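You operate a simulated robot arm through the tools that you are given. There is no shell and no other tool. Be economical: measure what you need, move in short steps, check, and stop when the job is done.

The job below is to be done with a simulated robot arm. You get a single attempt, and the scene is never put back.

JOB
Bubble the streak out of the rinse bath, then push the tank in.
Fine: lid open to watch, air knob to HIGH, off when the streak is gone, lid shut. Where these are worked on the way, their far stop is far enough and under half their travel is too little: air knob.
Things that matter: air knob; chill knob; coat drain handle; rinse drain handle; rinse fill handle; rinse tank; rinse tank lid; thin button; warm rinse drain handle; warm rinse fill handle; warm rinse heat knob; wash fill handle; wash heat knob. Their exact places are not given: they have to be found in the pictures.

Only the result counts: the job must be done as asked and must still hold three seconds after the hand-in. Knocking over, shifting, dropping, spilling or breaking anything else fails it. A push-on lid holds only when it is set on centred and level and pressed home; a screw cap is set on level and turned clockwise until tight.

ROBOT AND FRAMES
A 7-joint arm with a two-finger parallel gripper on a trunk, on a base that drives. Base frame: it is fixed to the floor where the robot stands at the start and does not move with it; the origin is under the middle of the robot, x ahead of it, y to its left, z up. Lengths are in m, angles in rad, forces in N, time in s.
With the tool pointing down near the work surface it reaches from about 0.24 to 0.84 m from the robot's upright axis, wherever it stands. Its first joint turns from -2.897 to 2.897 rad. Places, roughly: air knob [0.5, 0.1, 1.1]; chill knob [0.4, 1.3, 1.1]; coat drain handle [0.5, 1, 1.1]; rinse drain handle [0.6, -0.1, 1.1]; rinse fill handle [0.5, 0.2, 1.1]; rinse tank [0.6, 0.1, 1.1]; rinse tank lid [0.7, 0, 1.2]; thin button [0.4, 1.4, 1.1]; warm rinse drain handle [0.6, 0.8, 1.1]; warm rinse fill handle [0.7, 0.5, 1.1]; warm rinse heat knob [0.6, 0.6, 1.1]; wash fill handle [1, -0.6, 1.1]; wash heat knob [1, -0.5, 1.1]. Payload 3.43 kg.
The tool frame sits at the grasp point between the pads (the TCP): z along the fingers, y along the line on which they close. The tips reach 0.034 m beyond it. Largest opening 0.128 m; finger width 0.024, thickness 0.012; the body of the gripper, 0.048 by 0.13 m, starts 0.096 m behind the TCP.
Orientation is that of the tool frame in the base frame, as a unit quaternion [x, y, z, w]. With the fingers straight down and closing along the base's y, the tool's x points along the base's -x, its y along +y and its z along -z.

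CONTROLS
- The arm moves only by the tool move_arm. Its argument "commands" is one flat list of numbers, 7 for each row, row after row: the closure in counts, from 0 (fully open) to 255 (shut), then the shift along the tool's x, y, z in units of 100 mm (1.0 is 100 mm), then the turn, a rotation vector about the tool's x, y, z in units of 90 degrees (1.0 is 90 degrees). In form: [grip, dx, dy, dz, rx, ry, rz, grip, dx, dy, dz, rx, ry, rz, ...]. A call has 1 to 20 rows; each row is the pose to reach, as a shift and turn from the pose commanded when the call began, along the tool's axes at that moment. A call with a number of a shift or a turn outside -1 to 1 is refused whole. A row lasts 0.2 s, in which the tool goes at most 0.05 m and 0.15 rad; a call with a longer step from one row to the next is refused whole, and so is a gripper value outside its range. A pose out of reach is approached as far as the arm can. The call stops where the force on the tool passes 50 N (or 10 N more than at its start, if that is more) or the arm is blocked; 0.2 s more then pass. The fingers move at their own pace (about 0.153 m/s each) and stop on an object; they squeeze with about 22 N. The grip force told is the motor's: it shows also when the fingers shut on nothing. Time passes only in rows, and 0.2 s behind the last, so rows that repeat a pose let the fingers close. The reply holds the time, the measured pose of the TCP, the force on the tool along the base axes, the opening and the grip force, in the units named above and with some noise, with the torque about the TCP (base axes, N m) and any sound that the robot's microphone picked up.
- Cameras (640 x 400 px; columns grow to the right, rows downward): "scene" is now at [0.1864, 0.0199, 1.5882]; the picture's right is [0.20, -0.98, 0.00], its down [-0.61, -0.12, -0.78] and it looks along [0.77, 0.15, -0.63] (base axes); focal length 250 px, centre (320, 200). "wrist" rides on the gripper at [0.076, -0.011, -0.16] in the tool frame; the picture's right is [0.15, 0.99, 0.00], its down [-0.88, 0.13, -0.46] and it looks along [-0.45, 0.07, 0.89] (tool axes); focal length 234 px, centre (320, 200).
- grab_frame(camera): a new picture of that camera. No time passes.
- roll_base(legs): drives the robot by 1 to 6 legs, each [ahead, turn to the left] in m and rad, along the robot's own axes; the way and the turn of a leg run together, so that a leg with both is an arc; at most 1.5 m and 3.142 rad a leg. The arm and the cameras ride along, it lands a little off, and it stops where it bumps. It gives what a move gives.
- aim_head(pan, tilt): turns the head with the scene camera to pan (to the left, within 2.304 rad either way) and tilt (down, from -0.506 to 1.204), counted from straight ahead of the robot. It gives what a move gives.
- point_at(camera, pixels): for up to 12 pixels [column, row] of the newest picture of that camera ("zoom" is the newest enlarged one), the place [x, y, z] in the base frame of the surface seen there, good to about 0.002 m, but the place of the scene camera against the robot may be out by one fixed shift of up to 0.025 m in any direction. No time passes.
- enlarge(camera, box): a new picture of the part [left, top, right, bottom] of that camera's present view, enlarged. No time passes.
- finish_job(): hands the job in; it is judged then, once.

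Go step by step. Measure first, check grasps and placings, and put right what went wrong. The budget is 80 turns and 48 pictures, counting those below and the enlarged ones. Unless the task says otherwise, let go and move clear before handing in, and close with one line.

The tools are called after "Call:" by a JSON object that holds its "api" and its "payload". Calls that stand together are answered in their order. move_arm: Moves the arm, as the interface text tells. Its arguments: {"type":"object","properties":{"commands":{"type":"array"}},"required":["commands"]} The other tools are called the same way: roll_base (legs) drives the base; aim_head (pan, tilt) turns the head that bears the scene camera; grab_frame (camera) takes a picture; point_at (camera, pixels) gives the place of the surface under pixels of a picture; enlarge (camera, box) takes an enlarged picture of a part of a camera's view; finish_job () hands the job in.

At the start:

```text
clock: 0.0
eef_pos: [0.4376, -0.1736, 1.3458]
tcp_rot: [0.0, 1.0, 0.0, 0.0]
wrist_force: [0.9, 0.5, -0.1]
wrist_torque: [0.01, 0.01, -0.01]
opening: 0.128
finger_force: 0.1
robot x, y, heading: [-0.0014, 0.0006, 0.001]
head pan, tilt: [0.201, 0.675]
```

scene: 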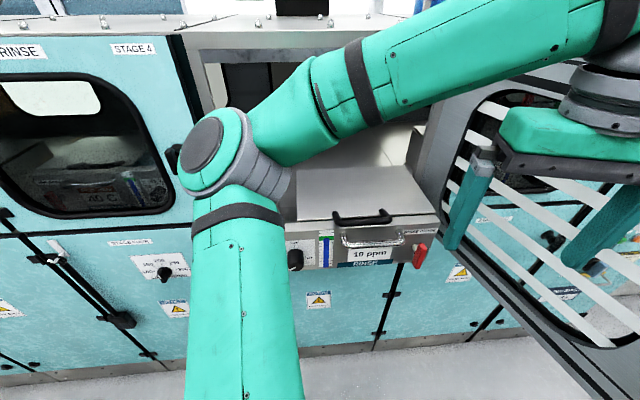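
wrist: 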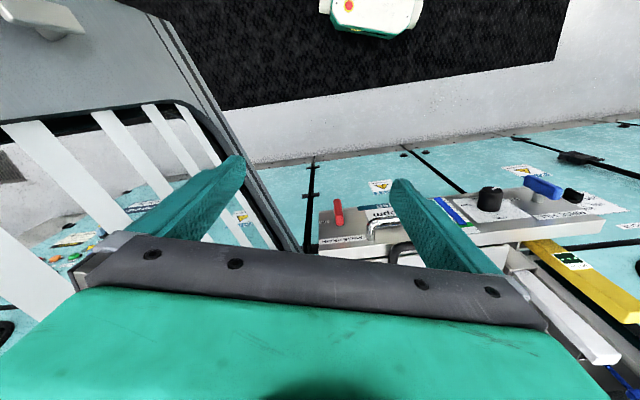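

The scene shows the rinse tank drawer pulled out (near pixel 370,220), its lid with a black handle, the red drain handle and a dark knob. I'll enlarge both views.

Call:
{"api": "enlarge", "payload": {"camera": "scene", "box": [260, 120, 460, 290]}}

Call:
{"api": "enlarge", "payload": {"camera": "wrist", "box": [300, 150, 640, 362]}}

```text
2.35 times, centred on (360, 205) of scene
```

zoom: 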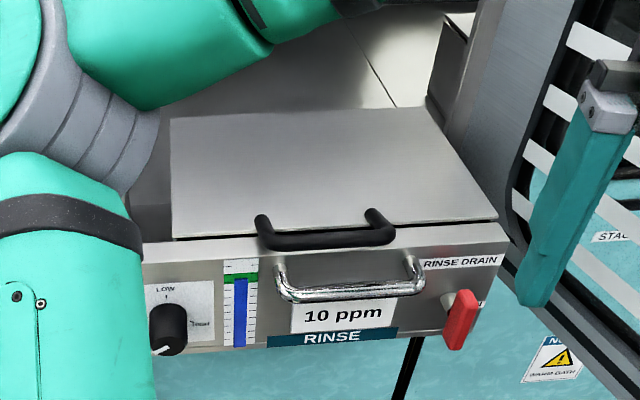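

```text
1.88 times, centred on (470, 256) of wrist
```

zoom: 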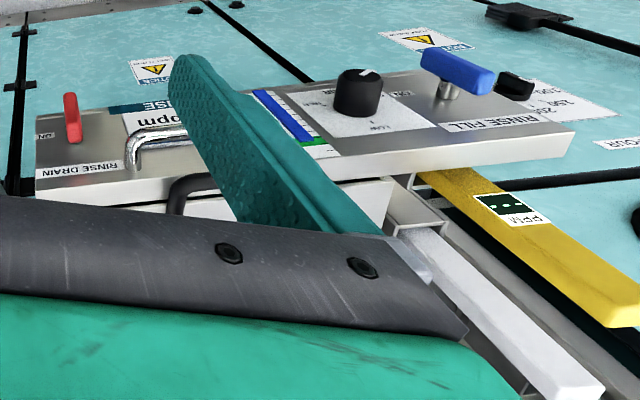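

The arm hides much of the panel. I'll measure the visible items and the open door on the right before backing off.

Call:
{"api": "grab_frame", "payload": {"camera": "scene"}}

Call:
{"api": "point_at", "payload": {"camera": "scene", "pixels": [[298, 250], [293, 262], [332, 218], [390, 217], [345, 242], [400, 234], [420, 255], [438, 215], [445, 140], [600, 390], [560, 355], [300, 170]]}}

Call:
{"api": "point_at", "payload": {"camera": "wrist", "pixels": [[492, 188], [490, 205], [542, 183], [338, 210], [385, 220], [600, 240], [280, 240], [240, 130], [600, 300], [580, 270], [575, 158]]}}

```text
43 pictures are left
```

scene: 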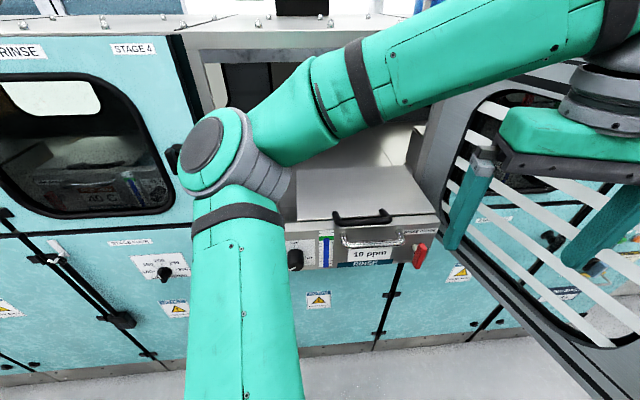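

```text
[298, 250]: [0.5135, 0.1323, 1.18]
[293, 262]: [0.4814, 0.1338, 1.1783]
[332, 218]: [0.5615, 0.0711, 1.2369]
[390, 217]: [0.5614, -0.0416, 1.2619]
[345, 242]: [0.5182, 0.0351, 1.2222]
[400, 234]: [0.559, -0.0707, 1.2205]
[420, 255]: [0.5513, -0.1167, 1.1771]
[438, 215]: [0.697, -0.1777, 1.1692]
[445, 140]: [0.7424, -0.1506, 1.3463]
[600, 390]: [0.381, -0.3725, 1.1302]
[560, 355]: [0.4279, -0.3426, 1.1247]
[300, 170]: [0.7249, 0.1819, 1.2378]
```

```text
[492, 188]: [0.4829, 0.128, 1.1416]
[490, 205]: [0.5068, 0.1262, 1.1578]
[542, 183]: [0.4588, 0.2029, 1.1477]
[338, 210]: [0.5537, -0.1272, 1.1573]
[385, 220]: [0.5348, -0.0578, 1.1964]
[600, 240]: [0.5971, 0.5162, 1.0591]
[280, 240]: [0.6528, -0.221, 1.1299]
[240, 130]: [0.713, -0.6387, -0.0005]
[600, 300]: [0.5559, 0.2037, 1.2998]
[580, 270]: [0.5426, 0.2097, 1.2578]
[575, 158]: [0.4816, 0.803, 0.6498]
```

The door on the right stands at y about -0.35, clear of a straight retreat. I'll back the base 0.35 m for a better view and room for a horizontal tool.

Call:
{"api": "roll_base", "payload": {"legs": [[-0.35, 0]]}}

Call:
{"api": "aim_head", "payload": {"pan": 0.0, "tilt": 0.55}}

Call:
{"api": "grab_frame", "payload": {"camera": "scene"}}

Call:
{"api": "grab_frame", "payload": {"camera": "wrist"}}

```text
clock: 1.3
eef_pos: [0.4083, -0.1758, 1.3475]
tcp_rot: [0.001, 1.0, 0.0, 0.0]
wrist_force: [0.7, 0.4, 0.6]
wrist_torque: [-0.01, -0.01, -0.02]
opening: 0.1278
finger_force: 0.1
robot x, y, heading: [-0.0268, 0.0004, -0.006]
head pan, tilt: [0.201, 0.675]
stopped in leg 1: the robot was blocked; the commanded pose is now the measured one
```

```text
clock: 2.0
eef_pos: [0.4085, -0.1763, 1.3466]
tcp_rot: [0.0, 1.0, 0.0, 0.0]
wrist_force: [-0.5, -0.6, 0.3]
wrist_torque: [0.01, -0.02, -0.02]
opening: 0.1282
finger_force: 0.1
robot x, y, heading: [-0.0321, -0.0009, -0.004]
head pan, tilt: [0.0, 0.55]
```

```text
42 pictures are left
```

scene: 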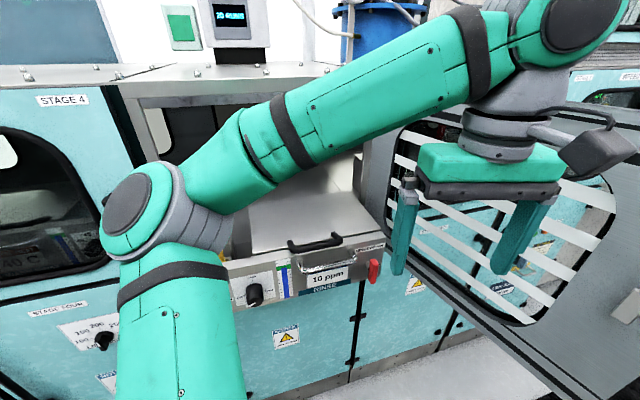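

```text
41 pictures are left
```

wrist: 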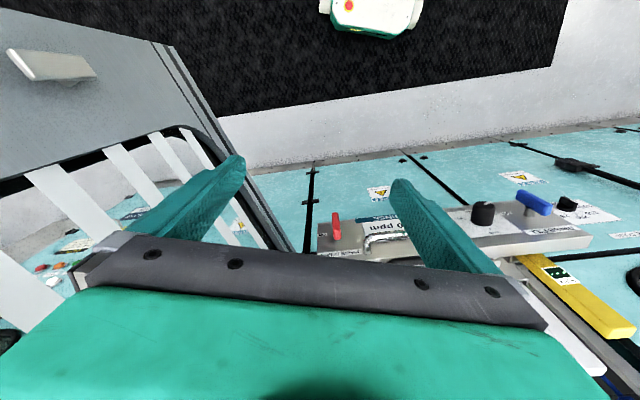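

The base was blocked after 3 cm. I'll look behind to see what's there.

Call:
{"api": "aim_head", "payload": {"pan": 2.3, "tilt": 0.7}}

Call:
{"api": "grab_frame", "payload": {"camera": "scene"}}

Call:
{"api": "aim_head", "payload": {"pan": -2.3, "tilt": 0.7}}

Call:
{"api": "grab_frame", "payload": {"camera": "scene"}}

```text
clock: 4.1
eef_pos: [0.4065, -0.1762, 1.3464]
tcp_rot: [0.001, 1.0, 0.0, 0.0]
wrist_force: [0.4, -0.4, 0.3]
wrist_torque: [0.0, -0.01, -0.02]
opening: 0.1278
finger_force: 0.0
robot x, y, heading: [-0.0268, -0.0042, -0.002]
head pan, tilt: [2.3, 0.7]
```

```text
40 pictures are left
```

scene: 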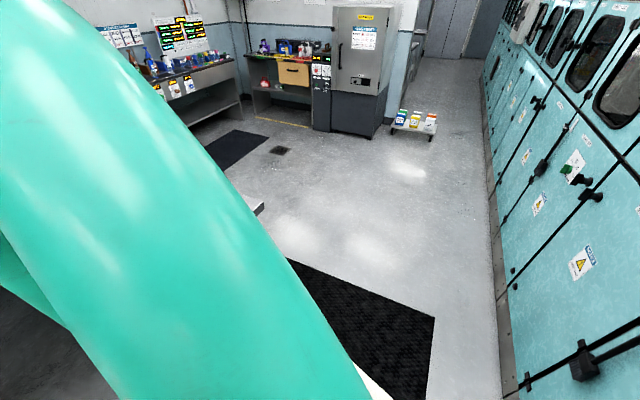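

```text
clock: 7.8
eef_pos: [0.4075, -0.1753, 1.3464]
tcp_rot: [0.0, 1.0, -0.001, 0.0]
wrist_force: [-0.1, 0.4, 0.3]
wrist_torque: [0.03, 0.01, 0.01]
opening: 0.128
finger_force: 0.1
robot x, y, heading: [-0.0301, -0.0004, -0.004]
head pan, tilt: [-2.3, 0.7]
```

```text
39 pictures are left
```

scene: 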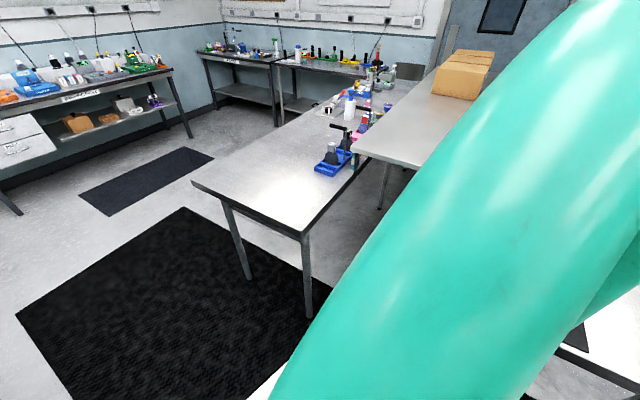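

A table stands right behind the robot, so only a sideways move is open. I'll tilt the tool forward and shift left so the wrist camera can look at the panel.

Call:
{"api": "move_arm", "payload": {"commands": [0, 0.1, 0.2, 0, 0, -0.09, 0, 0, 0.2, 0.4, 0, 0, -0.18, 0, 0, 0.3, 0.6, 0, 0, -0.27, 0, 0, 0.3, 0.8, 0, 0, -0.36, 0, 0, 0.3, 1.0, 0, 0, -0.45, 0, 0, 0.3, 1.0, 0, 0, -0.5, 0]}}

Call:
{"api": "aim_head", "payload": {"pan": 0.2, "tilt": 0.6}}

Call:
{"api": "grab_frame", "payload": {"camera": "wrist"}}

Call:
{"api": "grab_frame", "payload": {"camera": "scene"}}

```text
clock: 9.2
eef_pos: [0.3785, -0.0756, 1.3471]
tcp_rot: [0.001, 0.924, 0.0, 0.383]
wrist_force: [0.7, -0.8, 0.3]
wrist_torque: [-0.03, 0.05, 0.01]
opening: 0.128
finger_force: 0.0
robot x, y, heading: [-0.0296, 0.0008, -0.002]
head pan, tilt: [-2.3, 0.7]
```

```text
clock: 11.5
eef_pos: [0.3785, -0.076, 1.3469]
tcp_rot: [0.0, 0.924, 0.0, 0.383]
wrist_force: [0.2, 0.2, 0.7]
wrist_torque: [-0.02, 0.05, 0.03]
opening: 0.1283
finger_force: 0.0
robot x, y, heading: [-0.0311, -0.0018, -0.006]
head pan, tilt: [0.201, 0.6]
```

```text
38 pictures are left
```

wrist: 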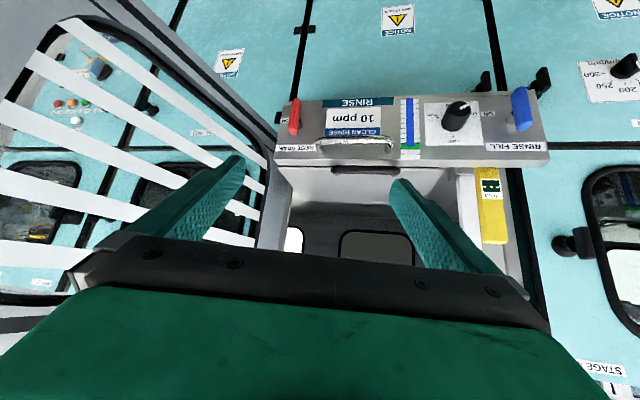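

```text
37 pictures are left
```

scene: 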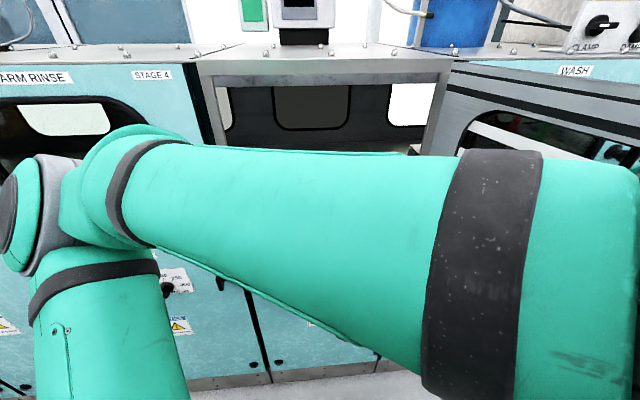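

The wrist camera now sees the whole panel (upside down): red drain at (295,117), gauge at (410,125), air knob at (458,113), fill handle at (520,105). I'll enlarge it.

Call:
{"api": "enlarge", "payload": {"camera": "wrist", "box": [380, 70, 560, 182]}}

Call:
{"api": "point_at", "payload": {"camera": "wrist", "pixels": [[464, 106], [452, 122], [440, 135], [520, 92], [522, 128], [295, 117], [345, 143], [340, 170], [390, 170], [495, 210], [465, 200], [350, 200]]}}

```text
3.56 times, centred on (470, 126) of wrist
```

zoom: 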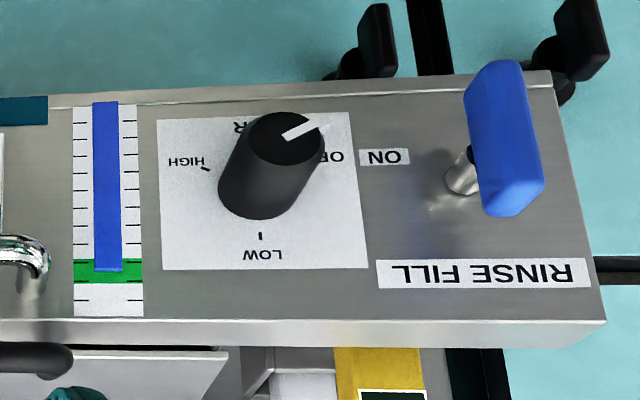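

```text
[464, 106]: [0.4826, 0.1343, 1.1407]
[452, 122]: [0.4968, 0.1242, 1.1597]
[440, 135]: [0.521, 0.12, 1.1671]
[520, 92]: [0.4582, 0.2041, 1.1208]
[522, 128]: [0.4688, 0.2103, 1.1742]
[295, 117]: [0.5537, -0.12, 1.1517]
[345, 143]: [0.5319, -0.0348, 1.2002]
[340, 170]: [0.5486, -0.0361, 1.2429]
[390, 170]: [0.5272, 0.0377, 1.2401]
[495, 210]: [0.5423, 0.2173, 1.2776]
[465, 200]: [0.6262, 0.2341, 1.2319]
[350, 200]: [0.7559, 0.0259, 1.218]
```

Upright, the knob now reads OFF on the left (about 8 o'clock), LOW at top, HIGH on the right (about 4 o'clock), so HIGH is clockwise seen from the front. I'll measure the panel plane and the knob.

Call:
{"api": "point_at", "payload": {"camera": "zoom", "pixels": [[570, 305], [390, 300], [180, 262], [170, 130], [345, 260], [287, 140], [255, 135], [322, 145], [285, 118], [288, 160], [205, 168], [260, 236]]}}

Call:
{"api": "point_at", "payload": {"camera": "wrist", "pixels": [[285, 155], [300, 142], [545, 150], [540, 105], [290, 101], [299, 133], [322, 145], [381, 145], [306, 170], [500, 180], [455, 190], [485, 240]]}}

```text
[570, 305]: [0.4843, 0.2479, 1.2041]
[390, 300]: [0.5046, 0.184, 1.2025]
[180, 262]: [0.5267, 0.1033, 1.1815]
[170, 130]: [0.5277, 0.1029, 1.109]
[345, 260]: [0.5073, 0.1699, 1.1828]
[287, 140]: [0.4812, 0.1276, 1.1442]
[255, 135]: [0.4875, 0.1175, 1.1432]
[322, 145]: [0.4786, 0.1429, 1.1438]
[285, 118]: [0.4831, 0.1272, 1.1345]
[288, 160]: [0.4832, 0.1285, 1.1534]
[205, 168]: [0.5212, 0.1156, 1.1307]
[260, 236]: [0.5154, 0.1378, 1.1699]
```

```text
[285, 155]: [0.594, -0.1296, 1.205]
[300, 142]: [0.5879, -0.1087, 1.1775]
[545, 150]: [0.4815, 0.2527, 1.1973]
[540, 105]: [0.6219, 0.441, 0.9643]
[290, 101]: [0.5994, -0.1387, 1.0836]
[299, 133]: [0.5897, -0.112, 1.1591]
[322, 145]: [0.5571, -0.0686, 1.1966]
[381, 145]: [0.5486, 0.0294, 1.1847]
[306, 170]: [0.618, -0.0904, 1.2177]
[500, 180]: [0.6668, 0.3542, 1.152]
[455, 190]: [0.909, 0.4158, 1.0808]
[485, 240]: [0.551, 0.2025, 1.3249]
```

Panel faces heading 0.283 rad; knob cap at about (0.482, 0.129, 1.144). Now a closer look at the lid handle around (360,168) in the wrist view.

Call:
{"api": "enlarge", "payload": {"camera": "wrist", "box": [270, 120, 430, 220]}}

Call:
{"api": "point_at", "payload": {"camera": "zoom", "pixels": [[245, 198], [370, 200], [490, 202], [225, 198], [245, 185], [370, 187], [370, 212], [300, 240], [450, 240], [230, 105], [420, 112], [330, 270]]}}

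```text
4.00 times, centred on (350, 170) of wrist
```

zoom: 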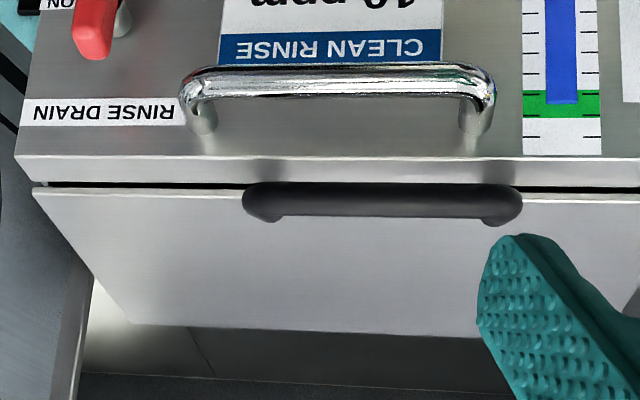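

```text
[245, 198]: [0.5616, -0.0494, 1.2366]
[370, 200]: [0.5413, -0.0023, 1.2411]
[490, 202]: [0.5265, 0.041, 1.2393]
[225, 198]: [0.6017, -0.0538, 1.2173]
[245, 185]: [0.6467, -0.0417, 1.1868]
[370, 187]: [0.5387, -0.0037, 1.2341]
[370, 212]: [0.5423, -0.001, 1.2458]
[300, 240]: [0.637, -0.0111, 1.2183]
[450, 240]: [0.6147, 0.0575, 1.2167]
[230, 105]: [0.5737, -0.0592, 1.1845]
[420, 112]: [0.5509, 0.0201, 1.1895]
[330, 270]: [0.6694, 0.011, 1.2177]
```

The lid handle bar's centre is about (0.545, -0.002, 1.241), lid top at z 1.218. I'll measure the lid's back edge and the opening above it.

Call:
{"api": "point_at", "payload": {"camera": "zoom", "pixels": [[300, 322], [300, 345], [470, 330], [132, 318], [60, 200], [620, 205], [300, 200], [430, 200], [300, 390], [370, 190]]}}

Call:
{"api": "point_at", "payload": {"camera": "scene", "pixels": [[320, 80], [215, 85], [440, 85], [320, 60], [460, 90], [230, 130], [300, 110], [400, 110]]}}

```text
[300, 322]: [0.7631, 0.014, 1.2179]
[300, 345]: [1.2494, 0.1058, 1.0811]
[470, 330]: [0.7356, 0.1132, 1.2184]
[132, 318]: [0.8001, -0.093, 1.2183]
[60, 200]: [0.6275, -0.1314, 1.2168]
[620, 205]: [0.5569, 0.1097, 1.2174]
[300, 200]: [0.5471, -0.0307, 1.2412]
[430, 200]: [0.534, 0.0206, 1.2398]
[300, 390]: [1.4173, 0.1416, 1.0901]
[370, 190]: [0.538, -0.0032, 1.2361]
```

```text
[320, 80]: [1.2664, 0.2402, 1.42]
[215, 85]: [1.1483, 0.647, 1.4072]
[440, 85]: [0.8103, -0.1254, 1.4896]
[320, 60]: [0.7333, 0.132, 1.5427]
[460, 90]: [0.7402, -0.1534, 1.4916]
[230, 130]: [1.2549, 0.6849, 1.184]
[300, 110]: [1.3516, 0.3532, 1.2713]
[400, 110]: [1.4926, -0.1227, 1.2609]
```

The lid is about 0.175 m deep with its back edge at the machine face, so it presumably hinges there. I'll turn the tool to the panel's heading, pitch to 35° down, and roll 90° so the fingers close vertically on the handle bar, standing off.

Call:
{"api": "move_arm", "payload": {"commands": [0, -0.09, 0.17, 0.19, -0.042, 0, -0.042, 0, -0.19, 0.34, 0.38, -0.085, 0, -0.085, 0, -0.28, 0.5, 0.566, -0.127, 0, -0.127]}}

Call:
{"api": "move_arm", "payload": {"commands": [0, 0, 0, 0, 0, -0.055, 0, 0, 0, 0, 0, 0, -0.111, 0]}}

Call:
{"api": "move_arm", "payload": {"commands": [0, 0, 0, 0, 0, 0, 0.09, 0, 0, 0, 0, 0, 0, 0.18, 0, 0, 0, 0, 0, 0, 0.27, 0, 0, 0, 0, 0, 0, 0.36, 0, 0, 0, 0, 0, 0, 0.45, 0, 0, 0, 0, 0, 0, 0.54, 0, 0, 0, 0, 0, 0, 0.63, 0, 0, 0, 0, 0, 0, 0.72, 0, 0, 0, 0, 0, 0, 0.81, 0, 0, 0, 0, 0, 0, 0.9, 0, 0, 0, 0, 0, 0, 1.0]}}

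Call:
{"api": "grab_frame", "payload": {"camera": "wrist"}}

Call:
{"api": "grab_frame", "payload": {"camera": "scene"}}

```text
clock: 12.3
eef_pos: [0.4391, -0.0263, 1.3256]
tcp_rot: [-0.129, 0.915, 0.053, 0.379]
wrist_force: [-0.2, 0.2, -0.5]
wrist_torque: [-0.01, 0.04, 0.06]
opening: 0.1281
finger_force: 0.1
robot x, y, heading: [-0.0279, 0.0006, -0.004]
head pan, tilt: [0.201, 0.6]
```

```text
clock: 12.9
eef_pos: [0.4387, -0.0265, 1.3273]
tcp_rot: [-0.124, 0.879, 0.064, 0.457]
wrist_force: [0.3, -0.4, -0.3]
wrist_torque: [0.02, 0.0, -0.01]
opening: 0.1279
finger_force: 0.1
robot x, y, heading: [-0.0299, 0.0005, -0.003]
head pan, tilt: [0.201, 0.6]
```

```text
refused: row 11 steps farther than a row can; nothing moved
```

```text
34 pictures are left
```

wrist: 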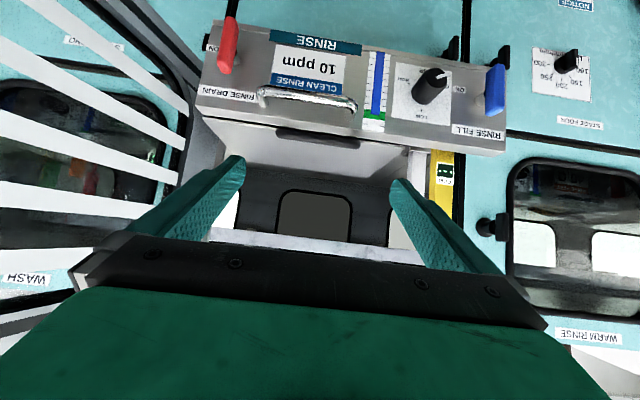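

```text
33 pictures are left
```

scene: 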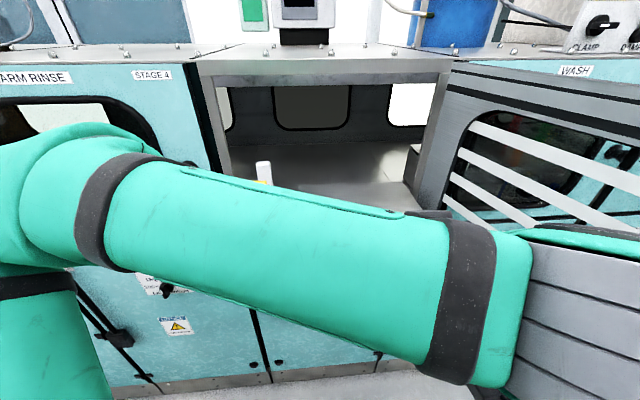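

Everything went fine except the roll, refused for one over-long step. I'll retry with smaller steps.

Call:
{"api": "move_arm", "payload": {"commands": [0, 0, 0, 0, 0, 0, 0.09, 0, 0, 0, 0, 0, 0, 0.18, 0, 0, 0, 0, 0, 0, 0.27, 0, 0, 0, 0, 0, 0, 0.36, 0, 0, 0, 0, 0, 0, 0.45, 0, 0, 0, 0, 0, 0, 0.54, 0, 0, 0, 0, 0, 0, 0.63, 0, 0, 0, 0, 0, 0, 0.72, 0, 0, 0, 0, 0, 0, 0.81, 0, 0, 0, 0, 0, 0, 0.9, 0, 0, 0, 0, 0, 0, 0.95, 0, 0, 0, 0, 0, 0, 1.0]}}

Call:
{"api": "grab_frame", "payload": {"camera": "wrist"}}

```text
clock: 15.5
eef_pos: [0.4398, -0.0233, 1.3206]
tcp_rot: [0.531, 0.717, 0.352, 0.281]
wrist_force: [0.5, -1.1, -0.3]
wrist_torque: [0.0, 0.03, -0.03]
opening: 0.1281
finger_force: 0.0
robot x, y, heading: [-0.0335, 0.0057, 0.0]
head pan, tilt: [0.201, 0.6]
```

```text
32 pictures are left
```

wrist: 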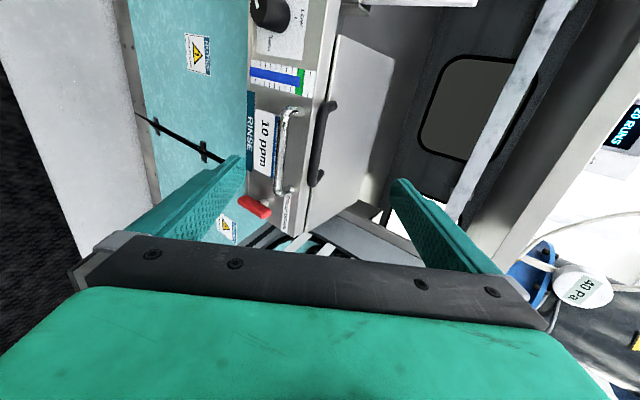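

The roll landed about 2° and a few mm off. I'll let it settle and then measure the handle from this view.

Call:
{"api": "move_arm", "payload": {"commands": [0, 0, 0, 0, 0, 0, 0, 0, 0, 0, 0, 0, 0, 0]}}

Call:
{"api": "point_at", "payload": {"camera": "wrist", "pixels": [[331, 108], [320, 145], [313, 180], [322, 125], [318, 155], [345, 110], [350, 150], [328, 150], [288, 150], [335, 60]]}}

```text
clock: 16.1
eef_pos: [0.4402, -0.0227, 1.3196]
tcp_rot: [0.532, 0.717, 0.352, 0.281]
wrist_force: [-0.1, 0.3, 0.7]
wrist_torque: [-0.04, -0.03, 0.02]
opening: 0.1282
finger_force: 0.0
robot x, y, heading: [-0.0278, -0.0022, -0.002]
head pan, tilt: [0.201, 0.6]
```

```text
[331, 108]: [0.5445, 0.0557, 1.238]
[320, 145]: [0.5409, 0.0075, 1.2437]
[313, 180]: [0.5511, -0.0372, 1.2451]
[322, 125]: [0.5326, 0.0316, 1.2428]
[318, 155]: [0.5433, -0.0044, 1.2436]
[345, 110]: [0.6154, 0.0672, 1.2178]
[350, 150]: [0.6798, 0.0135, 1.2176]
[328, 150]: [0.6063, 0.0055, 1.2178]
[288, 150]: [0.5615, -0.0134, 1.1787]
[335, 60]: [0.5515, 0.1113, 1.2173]
```

The arm sits at a wrist limit here, so I'll roll the other way (−180°), which leaves far more room.

Call:
{"api": "move_arm", "payload": {"commands": [0, 0, 0, 0, 0, 0, -0.09, 0, 0, 0, 0, 0, 0, -0.18, 0, 0, 0, 0, 0, 0, -0.27, 0, 0, 0, 0, 0, 0, -0.36, 0, 0, 0, 0, 0, 0, -0.45, 0, 0, 0, 0, 0, 0, -0.54, 0, 0, 0, 0, 0, 0, -0.63, 0, 0, 0, 0, 0, 0, -0.72, 0, 0, 0, 0, 0, 0, -0.81, 0, 0, 0, 0, 0, 0, -0.9, 0, 0, 0, 0, 0, 0, -0.95, 0, 0, 0, 0, 0, 0, -1.0]}}

Call:
{"api": "move_arm", "payload": {"commands": [0, 0, 0, 0, 0, 0, -0.09, 0, 0, 0, 0, 0, 0, -0.18, 0, 0, 0, 0, 0, 0, -0.27, 0, 0, 0, 0, 0, 0, -0.36, 0, 0, 0, 0, 0, 0, -0.45, 0, 0, 0, 0, 0, 0, -0.54, 0, 0, 0, 0, 0, 0, -0.63, 0, 0, 0, 0, 0, 0, -0.72, 0, 0, 0, 0, 0, 0, -0.81, 0, 0, 0, 0, 0, 0, -0.9, 0, 0, 0, 0, 0, 0, -0.95, 0, 0, 0, 0, 0, 0, -1.0, 0, 0, 0, 0, 0, 0, -1.0]}}

Call:
{"api": "grab_frame", "payload": {"camera": "wrist"}}

```text
clock: 18.7
eef_pos: [0.4384, -0.0241, 1.3216]
tcp_rot: [-0.132, 0.883, 0.05, 0.448]
wrist_force: [-0.9, -0.1, -0.3]
wrist_torque: [-0.03, 0.02, 0.01]
opening: 0.1278
finger_force: 0.1
robot x, y, heading: [-0.033, 0.0017, -0.006]
head pan, tilt: [0.201, 0.6]
```

```text
clock: 21.5
eef_pos: [0.4395, -0.0217, 1.3213]
tcp_rot: [0.718, -0.532, 0.282, -0.351]
wrist_force: [-0.1, 0.1, 0.2]
wrist_torque: [0.01, 0.0, 0.04]
opening: 0.128
finger_force: 0.0
robot x, y, heading: [-0.0278, -0.0003, -0.006]
head pan, tilt: [0.201, 0.6]
```

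```text
31 pictures are left
```

wrist: 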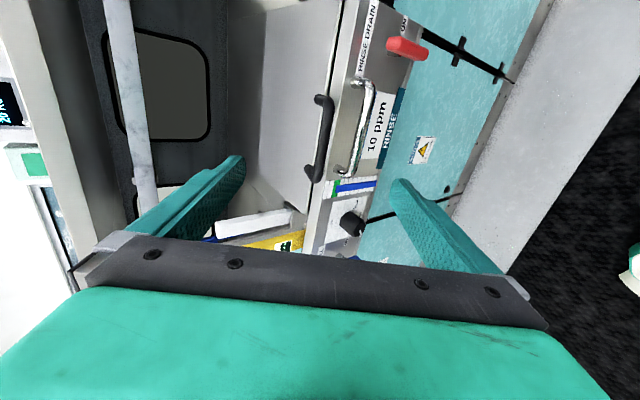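

The tool is now roughly aligned with the handle (bar centre about 0.12 m ahead along the fingers). I'll move to about 4 cm short with the fingers narrowed to 36 mm, then check.

Call:
{"api": "move_arm", "payload": {"commands": [183, 0.05, 0.0, 0.4, 0, 0, 0, 183, 0.096, 0.01, 0.79, 0, 0, 0, 183, 0.096, 0.01, 0.79, 0, 0, 0, 183, 0.096, 0.01, 0.79, 0, 0, 0]}}

Call:
{"api": "grab_frame", "payload": {"camera": "wrist"}}

Call:
{"api": "grab_frame", "payload": {"camera": "scene"}}

```text
clock: 22.5
eef_pos: [0.5019, -0.0162, 1.2775]
tcp_rot: [0.711, -0.534, 0.278, -0.363]
wrist_force: [0.8, -0.8, -0.4]
wrist_torque: [-0.01, 0.0, -0.02]
opening: 0.036
finger_force: 0.0
robot x, y, heading: [-0.0296, -0.0027, -0.006]
head pan, tilt: [0.201, 0.6]
```

```text
30 pictures are left
```

wrist: 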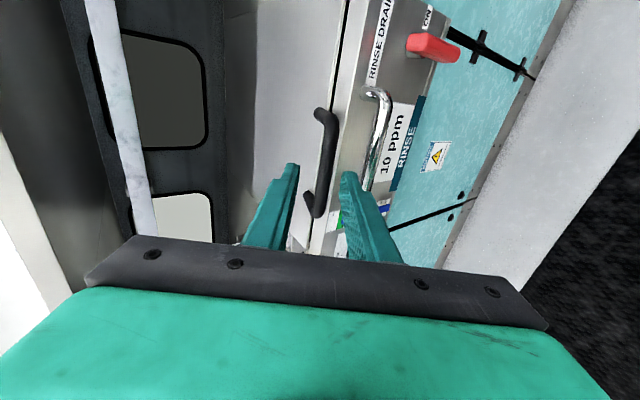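

```text
29 pictures are left
```

scene: 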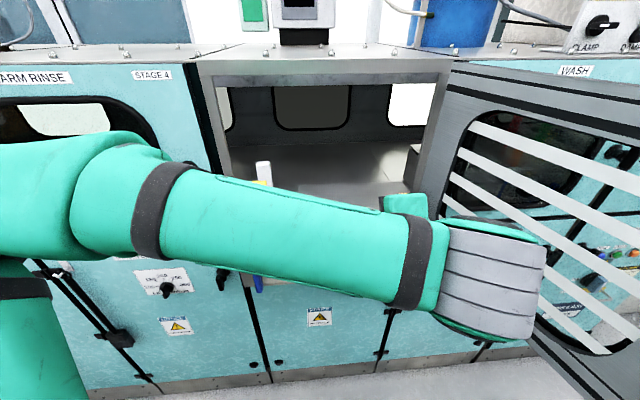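

The bar (318,165) lies between the fingertips. I'll advance 43 mm with a 3 mm correction, then close.

Call:
{"api": "move_arm", "payload": {"commands": [183, 0, 0.03, 0.2, 0, 0, 0, 183, 0, 0.03, 0.43, 0, 0, 0, 183, 0, 0.03, 0.43, 0, 0, 0, 255, 0, 0.03, 0.43, 0, 0, 0, 255, 0, 0.03, 0.43, 0, 0, 0]}}

Call:
{"api": "grab_frame", "payload": {"camera": "wrist"}}

```text
clock: 23.7
eef_pos: [0.5342, -0.0085, 1.2529]
tcp_rot: [0.709, -0.534, 0.277, -0.368]
wrist_force: [-9.9, -5.9, -4.8]
wrist_torque: [0.27, 0.49, 0.58]
opening: 0.0138
finger_force: 45.2
robot x, y, heading: [-0.0308, 0.0003, -0.005]
head pan, tilt: [0.201, 0.6]
```

```text
28 pictures are left
```

wrist: 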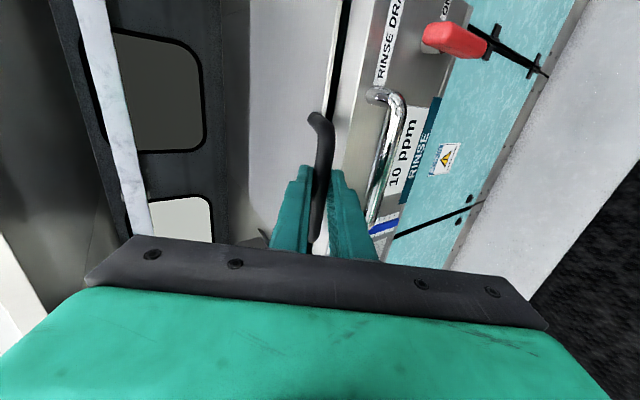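

The bar is gripped (opening 13.8 mm). I'll lift along the hinge arc by about 15° as a test.

Call:
{"api": "move_arm", "payload": {"commands": [255, 0, -0.14, -0.06, -0.02, 0, 0, 255, 0, -0.28, -0.12, -0.04, 0, 0, 255, 0, -0.42, -0.165, -0.062, 0, 0, 255, 0, -0.54, -0.204, -0.083, 0, 0, 255, 0, -0.54, -0.204, -0.083, 0, 0]}}

Call:
{"api": "grab_frame", "payload": {"camera": "wrist"}}

```text
clock: 24.9
eef_pos: [0.5494, -0.0046, 1.31]
tcp_rot: [0.732, -0.55, 0.242, -0.321]
wrist_force: [5.3, -4.3, -7.2]
wrist_torque: [0.34, 0.33, 0.57]
opening: 0.0139
finger_force: 44.9
robot x, y, heading: [-0.0305, -0.0002, -0.003]
head pan, tilt: [0.201, 0.6]
```

```text
27 pictures are left
```

wrist: 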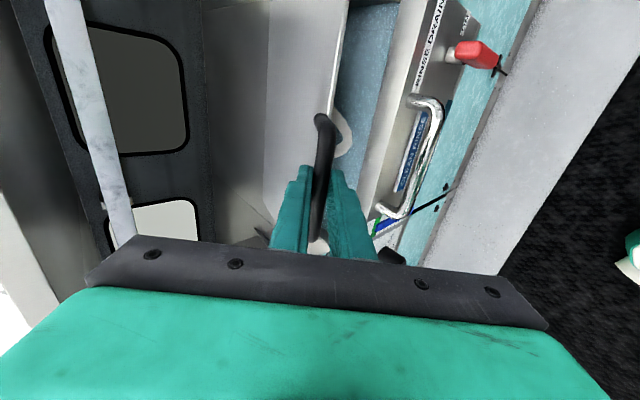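

The lid hinges up and the bath with a whitish streak shows at (345,130). I'll continue the arc to about 41°.

Call:
{"api": "move_arm", "payload": {"commands": [255, 0, -0.15, -0.05, -0.022, 0, 0, 255, 0, -0.296, -0.088, -0.044, 0, 0, 255, 0, -0.47, -0.115, -0.069, 0, 0, 255, 0, -0.639, -0.136, -0.094, 0, 0, 255, 0, -0.81, -0.138, -0.119, 0, 0, 255, 0, -0.987, -0.132, -0.144, 0, 0, 255, 0, -0.987, -0.132, -0.144, 0, 0]}}

```text
clock: 26.5
eef_pos: [0.6051, 0.0155, 1.3819]
tcp_rot: [0.768, -0.573, 0.184, -0.219]
wrist_force: [-8.1, -14.6, 9.6]
wrist_torque: [-0.6, -0.2, -1.11]
opening: 0.0136
finger_force: 44.7
robot x, y, heading: [-0.0312, 0.0017, -0.005]
head pan, tilt: [0.201, 0.6]
```

Tracking the arc well (about 41°). I'll continue to about 66°.

Call:
{"api": "move_arm", "payload": {"commands": [255, 0, -0.17, -0.017, -0.025, 0, 0, 255, 0, -0.346, -0.028, -0.05, 0, 0, 255, 0, -0.54, -0.016, -0.078, 0, 0, 255, 0, -0.73, 0.004, -0.106, 0, 0, 255, 0, -0.955, 0.054, -0.139, 0, 0, 255, 0, -0.955, 0.054, -0.139, 0, 0]}}

Call:
{"api": "grab_frame", "payload": {"camera": "wrist"}}

```text
clock: 27.9
eef_pos: [0.6858, 0.0395, 1.4222]
tcp_rot: [0.788, -0.591, 0.113, -0.133]
wrist_force: [-3.2, -8.6, 10.3]
wrist_torque: [-1.21, -0.37, -0.53]
opening: 0.0136
finger_force: 45.3
robot x, y, heading: [-0.0294, 0.0007, -0.001]
head pan, tilt: [0.201, 0.6]
```

```text
26 pictures are left
```

wrist: 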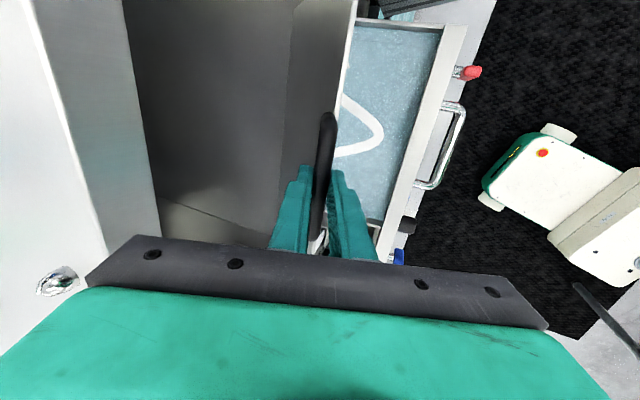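

The bath and its white streak (360,130) are in clear view. I'll test whether the lid stays up on its own by loosening the fingers a little while they still surround the bar.

Call:
{"api": "move_arm", "payload": {"commands": [195, 0, 0, 0, 0, 0, 0, 195, 0, 0, 0, 0, 0, 0, 195, 0, 0, 0, 0, 0, 0, 195, 0, 0, 0, 0, 0, 0, 195, 0, 0, 0, 0, 0, 0]}}

Call:
{"api": "enlarge", "payload": {"camera": "wrist", "box": [220, 60, 480, 260]}}

```text
clock: 29.1
eef_pos: [0.687, 0.0389, 1.4197]
tcp_rot: [0.788, -0.591, 0.111, -0.133]
wrist_force: [-0.2, -0.6, 0.0]
wrist_torque: [0.0, 0.0, 0.02]
opening: 0.03
finger_force: 0.0
robot x, y, heading: [-0.0275, -0.0021, -0.0]
head pan, tilt: [0.201, 0.6]
```

```text
2.00 times, centred on (350, 160) of wrist
```

zoom: 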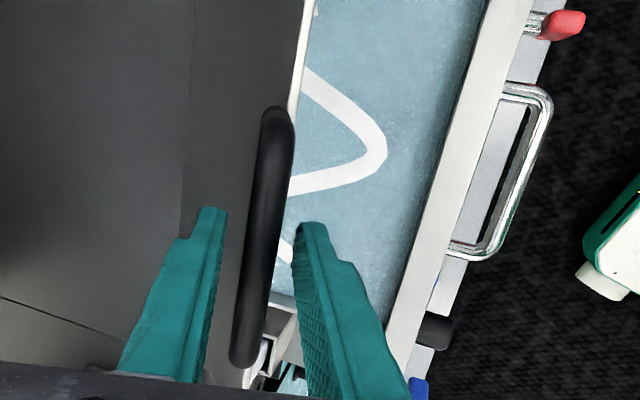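

No force on the fingers and the bar sits centred between them: the lid stays open by itself at about 66°. I'll withdraw upward and back, then level the tool.

Call:
{"api": "move_arm", "payload": {"commands": [195, 0, 0, -0.3, 0, 0, 0, 195, 0, 0, -0.6, 0, 0, 0, 195, 0, 0.35, -0.6, 0, 0, 0, 195, 0, 0.7, -0.6, 0, 0, 0, 195, 0, 1.0, -0.6, 0, 0, 0]}}

Call:
{"api": "move_arm", "payload": {"commands": [195, 0, 0, 0, 0.086, 0, 0, 195, 0, 0, 0, 0.172, 0, 0, 195, 0, 0, 0, 0.258, 0, 0, 195, 0, 0, 0, 0.344, 0, 0, 195, 0, 0, 0, 0.43, 0, 0, 195, 0, 0, 0, 0.516, 0, 0, 195, 0, 0, 0, 0.602, 0, 0, 195, 0, 0, 0, 0.69, 0, 0, 195, 0, 0, 0, 0.778, 0, 0, 195, 0, 0, 0, 0.778, 0, 0]}}

Call:
{"api": "grab_frame", "payload": {"camera": "scene"}}

```text
clock: 30.3
eef_pos: [0.577, 0.0053, 1.4422]
tcp_rot: [0.786, -0.593, 0.111, -0.132]
wrist_force: [0.7, 0.1, -0.4]
wrist_torque: [0.03, 0.07, 0.03]
opening: 0.0304
finger_force: 0.1
robot x, y, heading: [-0.0289, 0.0025, -0.002]
head pan, tilt: [0.201, 0.6]
```

```text
clock: 32.5
eef_pos: [0.5735, 0.011, 1.4515]
tcp_rot: [0.568, -0.413, 0.437, -0.562]
wrist_force: [-0.3, 0.3, 0.1]
wrist_torque: [-0.01, 0.04, -0.02]
opening: 0.0299
finger_force: 0.1
robot x, y, heading: [-0.0282, -0.0003, -0.005]
head pan, tilt: [0.201, 0.6]
```

```text
24 pictures are left
```

scene: 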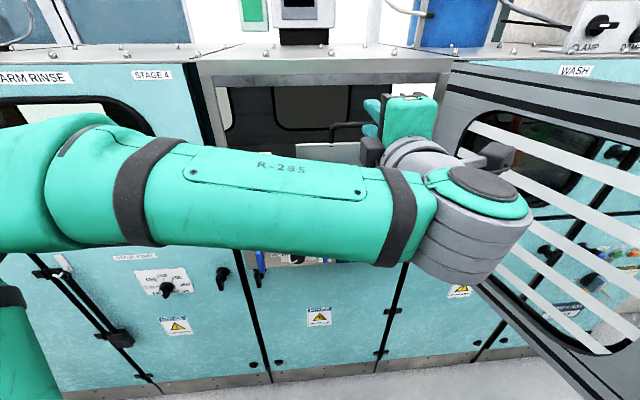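

The tool is level at heading 0.28 and the lid stands open behind it. I'll back off 0.1 m, then go down and left toward the knob standoff.

Call:
{"api": "move_arm", "payload": {"commands": [195, 0, 0, -0.4, 0, 0, 0, 195, 0, 0, -0.8, 0, 0, 0, 195, 0, 0, -1.0, 0, 0, 0]}}

Call:
{"api": "move_arm", "payload": {"commands": [195, -0.3, 0.3, 0, 0, 0, 0, 195, -0.6, 0.6, 0, 0, 0, 0, 195, -0.9, 0.9, 0, 0, 0, 0, 195, -1.0, 1.0, 0, 0, 0, 0, 195, -1.0, 1.0, 0, 0, 0, 0]}}

```text
clock: 33.3
eef_pos: [0.4858, -0.0207, 1.4547]
tcp_rot: [0.57, -0.414, 0.433, -0.562]
wrist_force: [-0.1, 0.6, 0.5]
wrist_torque: [-0.03, 0.0, 0.0]
opening: 0.0302
finger_force: 0.0
out of reach, approached as far as the arm can: row 3
robot x, y, heading: [-0.0307, -0.0006, -0.003]
head pan, tilt: [0.201, 0.6]
```

```text
clock: 34.5
eef_pos: [0.5363, 0.0614, 1.4213]
tcp_rot: [-0.555, 0.417, -0.433, 0.575]
wrist_force: [-0.6, 0.2, -0.3]
wrist_torque: [-0.01, -0.02, 0.02]
opening: 0.0301
finger_force: 0.0
out of reach, approached as far as the arm can: row 1, 2, 3, 4, 5
robot x, y, heading: [-0.0297, -0.001, -0.0]
head pan, tilt: [0.201, 0.6]
```

A level tool is out of reach this close in: the base must stand farther off to one side. I'll measure the upright yellow/white item at (264,170) and look at the surroundings left-behind before moving.

Call:
{"api": "grab_frame", "payload": {"camera": "wrist"}}

Call:
{"api": "point_at", "payload": {"camera": "scene", "pixels": [[264, 163], [264, 180], [225, 275], [262, 265]]}}

Call:
{"api": "aim_head", "payload": {"pan": 2.0, "tilt": 1.0}}

Call:
{"api": "grab_frame", "payload": {"camera": "scene"}}

Call:
{"api": "point_at", "payload": {"camera": "scene", "pixels": [[100, 100], [150, 100], [200, 100], [250, 150], [150, 200], [300, 250]]}}

```text
23 pictures are left
```

wrist: 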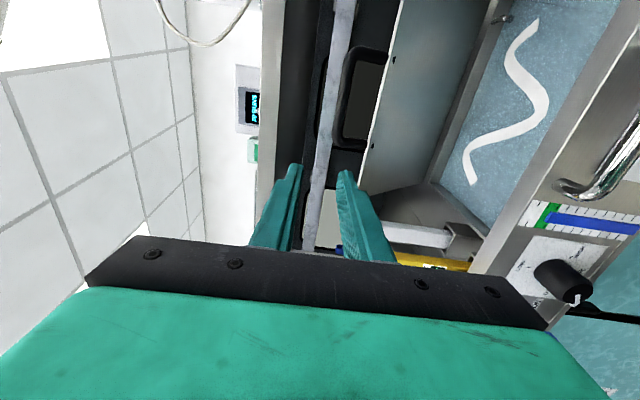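

```text
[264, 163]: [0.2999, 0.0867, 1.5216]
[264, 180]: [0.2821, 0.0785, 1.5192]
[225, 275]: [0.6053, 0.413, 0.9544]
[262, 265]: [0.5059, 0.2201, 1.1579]
```

```text
clock: 36.3
eef_pos: [0.5349, 0.0602, 1.4209]
tcp_rot: [-0.555, 0.418, -0.432, 0.575]
wrist_force: [0.2, -0.6, 0.6]
wrist_torque: [0.02, -0.02, 0.0]
opening: 0.03
finger_force: 0.0
robot x, y, heading: [-0.03, -0.0033, -0.002]
head pan, tilt: [2.0, 1.0]
```

```text
22 pictures are left
```

scene: 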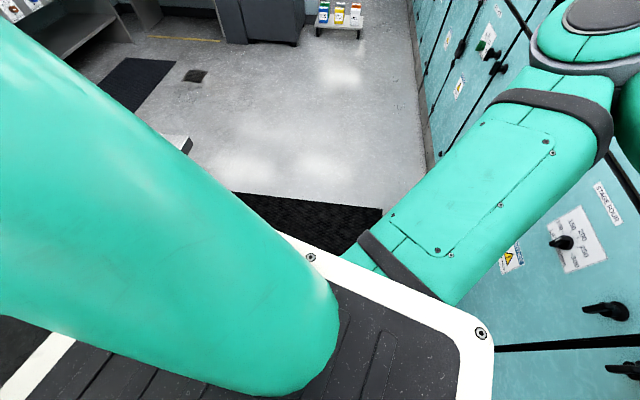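

```text
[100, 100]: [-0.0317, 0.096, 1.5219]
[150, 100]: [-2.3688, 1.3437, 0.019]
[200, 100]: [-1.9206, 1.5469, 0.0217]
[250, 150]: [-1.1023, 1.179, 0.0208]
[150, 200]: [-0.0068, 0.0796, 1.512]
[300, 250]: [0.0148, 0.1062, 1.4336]
```

Floor to the left is free. I'll measure the robot's plate corner (480,330) and the table corner (180,143) to judge turning room.

Call:
{"api": "point_at", "payload": {"camera": "scene", "pixels": [[480, 332], [490, 380], [330, 250], [178, 143], [188, 148], [30, 385], [340, 225], [240, 200], [385, 210], [410, 190], [430, 150]]}}

Call:
{"api": "aim_head", "payload": {"pan": -2.1, "tilt": 1.1}}

Call:
{"api": "grab_frame", "payload": {"camera": "scene"}}

```text
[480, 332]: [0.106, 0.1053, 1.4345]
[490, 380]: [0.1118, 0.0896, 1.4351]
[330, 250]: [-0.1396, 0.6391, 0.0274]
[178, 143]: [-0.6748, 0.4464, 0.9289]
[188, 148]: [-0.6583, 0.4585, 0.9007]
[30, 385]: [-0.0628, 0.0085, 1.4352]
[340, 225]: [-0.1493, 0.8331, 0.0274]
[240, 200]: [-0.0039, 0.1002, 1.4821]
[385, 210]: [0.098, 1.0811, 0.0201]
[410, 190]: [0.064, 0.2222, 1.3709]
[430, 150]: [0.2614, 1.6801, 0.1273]
```

```text
clock: 39.6
eef_pos: [0.5373, 0.0613, 1.4218]
tcp_rot: [-0.554, 0.418, -0.432, 0.576]
wrist_force: [0.3, -0.4, 0.0]
wrist_torque: [0.0, 0.0, -0.01]
opening: 0.03
finger_force: 0.0
robot x, y, heading: [-0.03, -0.0005, 0.003]
head pan, tilt: [-2.1, 1.1]
```

```text
21 pictures are left
```

scene: 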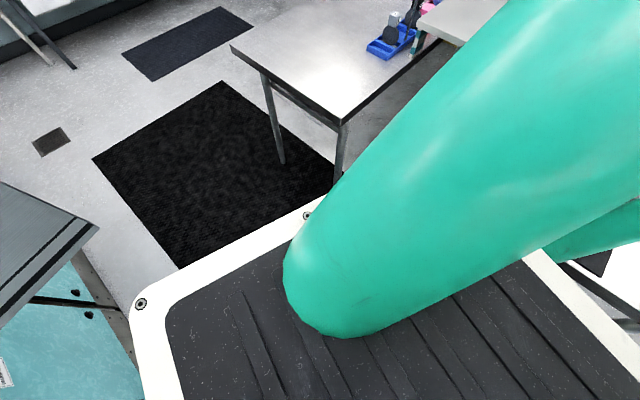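

The arm's shoulder plate is at z 1.435. Measuring the table corners at (340,125), (232,45) and its leg feet.

Call:
{"api": "point_at", "payload": {"camera": "scene", "pixels": [[340, 123], [233, 45], [282, 160], [335, 180], [400, 75], [540, 262], [608, 262], [100, 228], [30, 300], [300, 135]]}}

```text
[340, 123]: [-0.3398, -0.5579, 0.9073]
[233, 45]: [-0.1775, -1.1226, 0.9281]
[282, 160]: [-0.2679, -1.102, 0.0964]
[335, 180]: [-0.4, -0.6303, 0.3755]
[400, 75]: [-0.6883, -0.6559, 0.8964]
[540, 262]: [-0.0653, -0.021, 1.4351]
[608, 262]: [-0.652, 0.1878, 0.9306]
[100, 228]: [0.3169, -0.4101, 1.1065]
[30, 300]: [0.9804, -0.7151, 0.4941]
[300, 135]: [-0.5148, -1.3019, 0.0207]
```

The table edge runs parallel to the machine about 0.45 m behind the robot axis. I'll first tuck the arm: pitch the fingers down again and draw back, before driving.

Call:
{"api": "move_arm", "payload": {"commands": [195, 0, 0, 0, -0.09, 0, 0, 195, 0, 0, 0, -0.18, 0, 0, 195, 0, 0, 0, -0.27, 0, 0, 195, 0, 0, -0.1, -0.36, 0, 0, 195, 0, 0, -0.25, -0.45, 0, 0, 195, 0, 0, -0.4, -0.54, 0, 0, 195, 0, 0, -0.55, -0.63, 0, 0, 195, 0, 0, -0.7, -0.72, 0, 0, 195, 0, 0, -0.85, -0.81, 0, 0, 195, 0, 0, -1.0, -0.9, 0, 0, 195, 0, 0, -1.0, -0.9, 0, 0]}}

Call:
{"api": "aim_head", "payload": {"pan": 0.3, "tilt": 0.7}}

Call:
{"api": "grab_frame", "payload": {"camera": "scene"}}

```text
clock: 42.0
eef_pos: [0.4425, 0.0377, 1.4124]
tcp_rot: [0.797, -0.597, 0.062, -0.063]
wrist_force: [0.4, -1.4, -0.1]
wrist_torque: [-0.01, -0.03, 0.0]
opening: 0.0301
finger_force: 0.0
robot x, y, heading: [-0.0321, -0.0013, -0.0]
head pan, tilt: [-2.1, 1.1]
```

```text
clock: 44.2
eef_pos: [0.4439, 0.0384, 1.4111]
tcp_rot: [0.797, -0.598, 0.062, -0.064]
wrist_force: [0.1, -0.8, -0.1]
wrist_torque: [0.02, 0.01, -0.01]
opening: 0.0301
finger_force: 0.1
robot x, y, heading: [-0.0308, -0.0022, -0.004]
head pan, tilt: [0.3, 0.7]
```

```text
20 pictures are left
```

scene: 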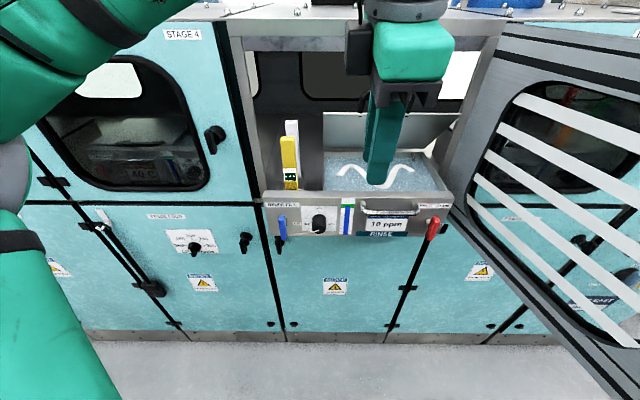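

Now the scene camera sees the tank, knob and streak clearly. I'll drive: forward a little, turn left along the aisle.

Call:
{"api": "roll_base", "payload": {"legs": [[0.09, 0], [0, 1.85]]}}

```text
clock: 50.3
eef_pos: [-0.1016, 0.4446, 1.4109]
tcp_rot: [0.958, 0.272, -0.012, -0.087]
wrist_force: [0.2, 0.2, -0.1]
wrist_torque: [0.02, -0.01, 0.0]
opening: 0.0303
finger_force: 0.0
robot x, y, heading: [0.0585, 0.0023, 1.837]
head pan, tilt: [0.3, 0.7]
```

No bump. Driving 0.47 m along the aisle and turning back toward the machine.

Call:
{"api": "roll_base", "payload": {"legs": [[0.47, 0], [0, -2.1]]}}

Call:
{"api": "aim_head", "payload": {"pan": -0.4, "tilt": 0.65}}

Call:
{"api": "grab_frame", "payload": {"camera": "scene"}}

```text
clock: 58.9
eef_pos: [0.4016, 0.3627, 1.4079]
tcp_rot: [0.707, -0.702, 0.069, -0.049]
wrist_force: [0.6, -0.1, 0.0]
wrist_torque: [0.0, -0.01, -0.03]
opening: 0.0302
finger_force: 0.0
robot x, y, heading: [-0.0626, 0.4561, -0.277]
head pan, tilt: [0.3, 0.7]
```

```text
clock: 60.0
eef_pos: [0.4021, 0.3639, 1.4074]
tcp_rot: [0.707, -0.702, 0.07, -0.048]
wrist_force: [-0.1, -0.3, -0.1]
wrist_torque: [0.02, -0.02, 0.01]
opening: 0.0302
finger_force: 0.1
robot x, y, heading: [-0.0656, 0.4531, -0.277]
head pan, tilt: [-0.4, 0.649]
```

```text
19 pictures are left
```

scene: 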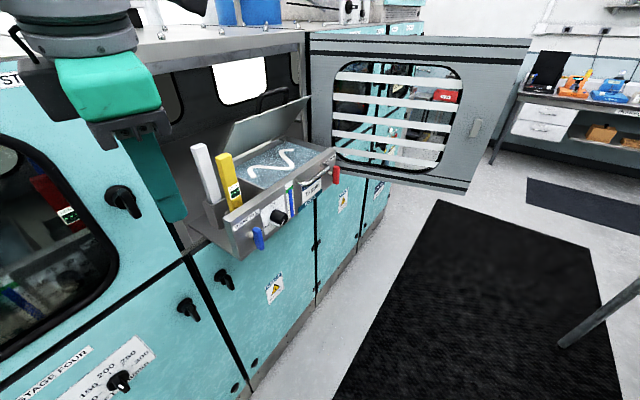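

The base now stands left of the tank at (−0.065, 0.453) with everything clear. I'll move the tool right to before the knob, lower it, and level it toward the panel.

Call:
{"api": "move_arm", "payload": {"commands": [195, 0.4, 0, 0, 0, 0, 0, 195, 0.8, 0, 0, 0, 0, 0, 195, 1.0, 0, 0, 0, 0, 0]}}

Call:
{"api": "move_arm", "payload": {"commands": [195, 0.4, 0, 0.2, 0, 0, 0, 195, 0.8, 0, 0.4, 0, 0, 0, 195, 1.0, 0, 0.6, 0, 0, 0, 195, 1.0, 0, 0.6, 0, 0, 0]}}

Call:
{"api": "move_arm", "payload": {"commands": [195, 0, 0, 0, 0.09, 0, 0, 195, 0, 0, 0, 0.18, 0, 0, 195, 0, 0, 0, 0.27, 0, 0, 195, 0, 0, 0, 0.36, 0, 0, 195, 0, 0, 0, 0.45, 0, 0, 195, 0, 0, 0, 0.54, 0, 0, 195, 0, 0, 0, 0.63, 0, 0, 195, 0, 0, 0, 0.72, 0, 0, 195, 0, 0, 0, 0.81, 0, 0, 195, 0, 0, 0, 0.894, 0, 0, 195, 0, 0, 0, 0.894, 0, 0]}}

Call:
{"api": "move_arm", "payload": {"commands": [195, 0, 0, 0, 0, -0.08, 0, 195, 0, 0, 0, 0, -0.16, 0, 195, 0, 0, 0, 0, -0.2, 0, 195, 0, 0, 0, 0, -0.2, 0]}}

```text
clock: 60.8
eef_pos: [0.4077, 0.2699, 1.4051]
tcp_rot: [0.711, -0.699, 0.07, -0.029]
wrist_force: [0.5, -0.5, -0.2]
wrist_torque: [-0.04, 0.02, -0.03]
opening: 0.03
finger_force: 0.1
robot x, y, heading: [-0.0609, 0.456, -0.283]
head pan, tilt: [-0.4, 0.649]
```

```text
clock: 61.8
eef_pos: [0.4174, 0.1651, 1.3476]
tcp_rot: [0.709, -0.702, 0.064, -0.033]
wrist_force: [-0.3, 0.0, -0.4]
wrist_torque: [0.0, 0.0, -0.01]
opening: 0.0301
finger_force: 0.1
robot x, y, heading: [-0.0682, 0.4518, -0.282]
head pan, tilt: [-0.4, 0.649]
```

```text
clock: 64.2
eef_pos: [0.4667, 0.1771, 1.3513]
tcp_rot: [0.52, -0.497, 0.503, -0.479]
wrist_force: [0.2, -0.5, -0.7]
wrist_torque: [0.03, 0.01, 0.02]
opening: 0.0301
finger_force: 0.2
out of reach, approached as far as the arm can: row 9, 10, 11
robot x, y, heading: [-0.0612, 0.4527, -0.285]
head pan, tilt: [-0.4, 0.649]
```

```text
clock: 65.2
eef_pos: [0.5761, 0.2017, 1.3472]
tcp_rot: [0.593, -0.416, 0.413, -0.552]
wrist_force: [0.2, 0.2, 1.3]
wrist_torque: [-0.01, 0.0, -0.03]
opening: 0.0301
finger_force: 0.0
out of reach, approached as far as the arm can: row 1, 2, 3, 4
robot x, y, heading: [-0.0648, 0.4528, -0.282]
head pan, tilt: [-0.4, 0.649]
```

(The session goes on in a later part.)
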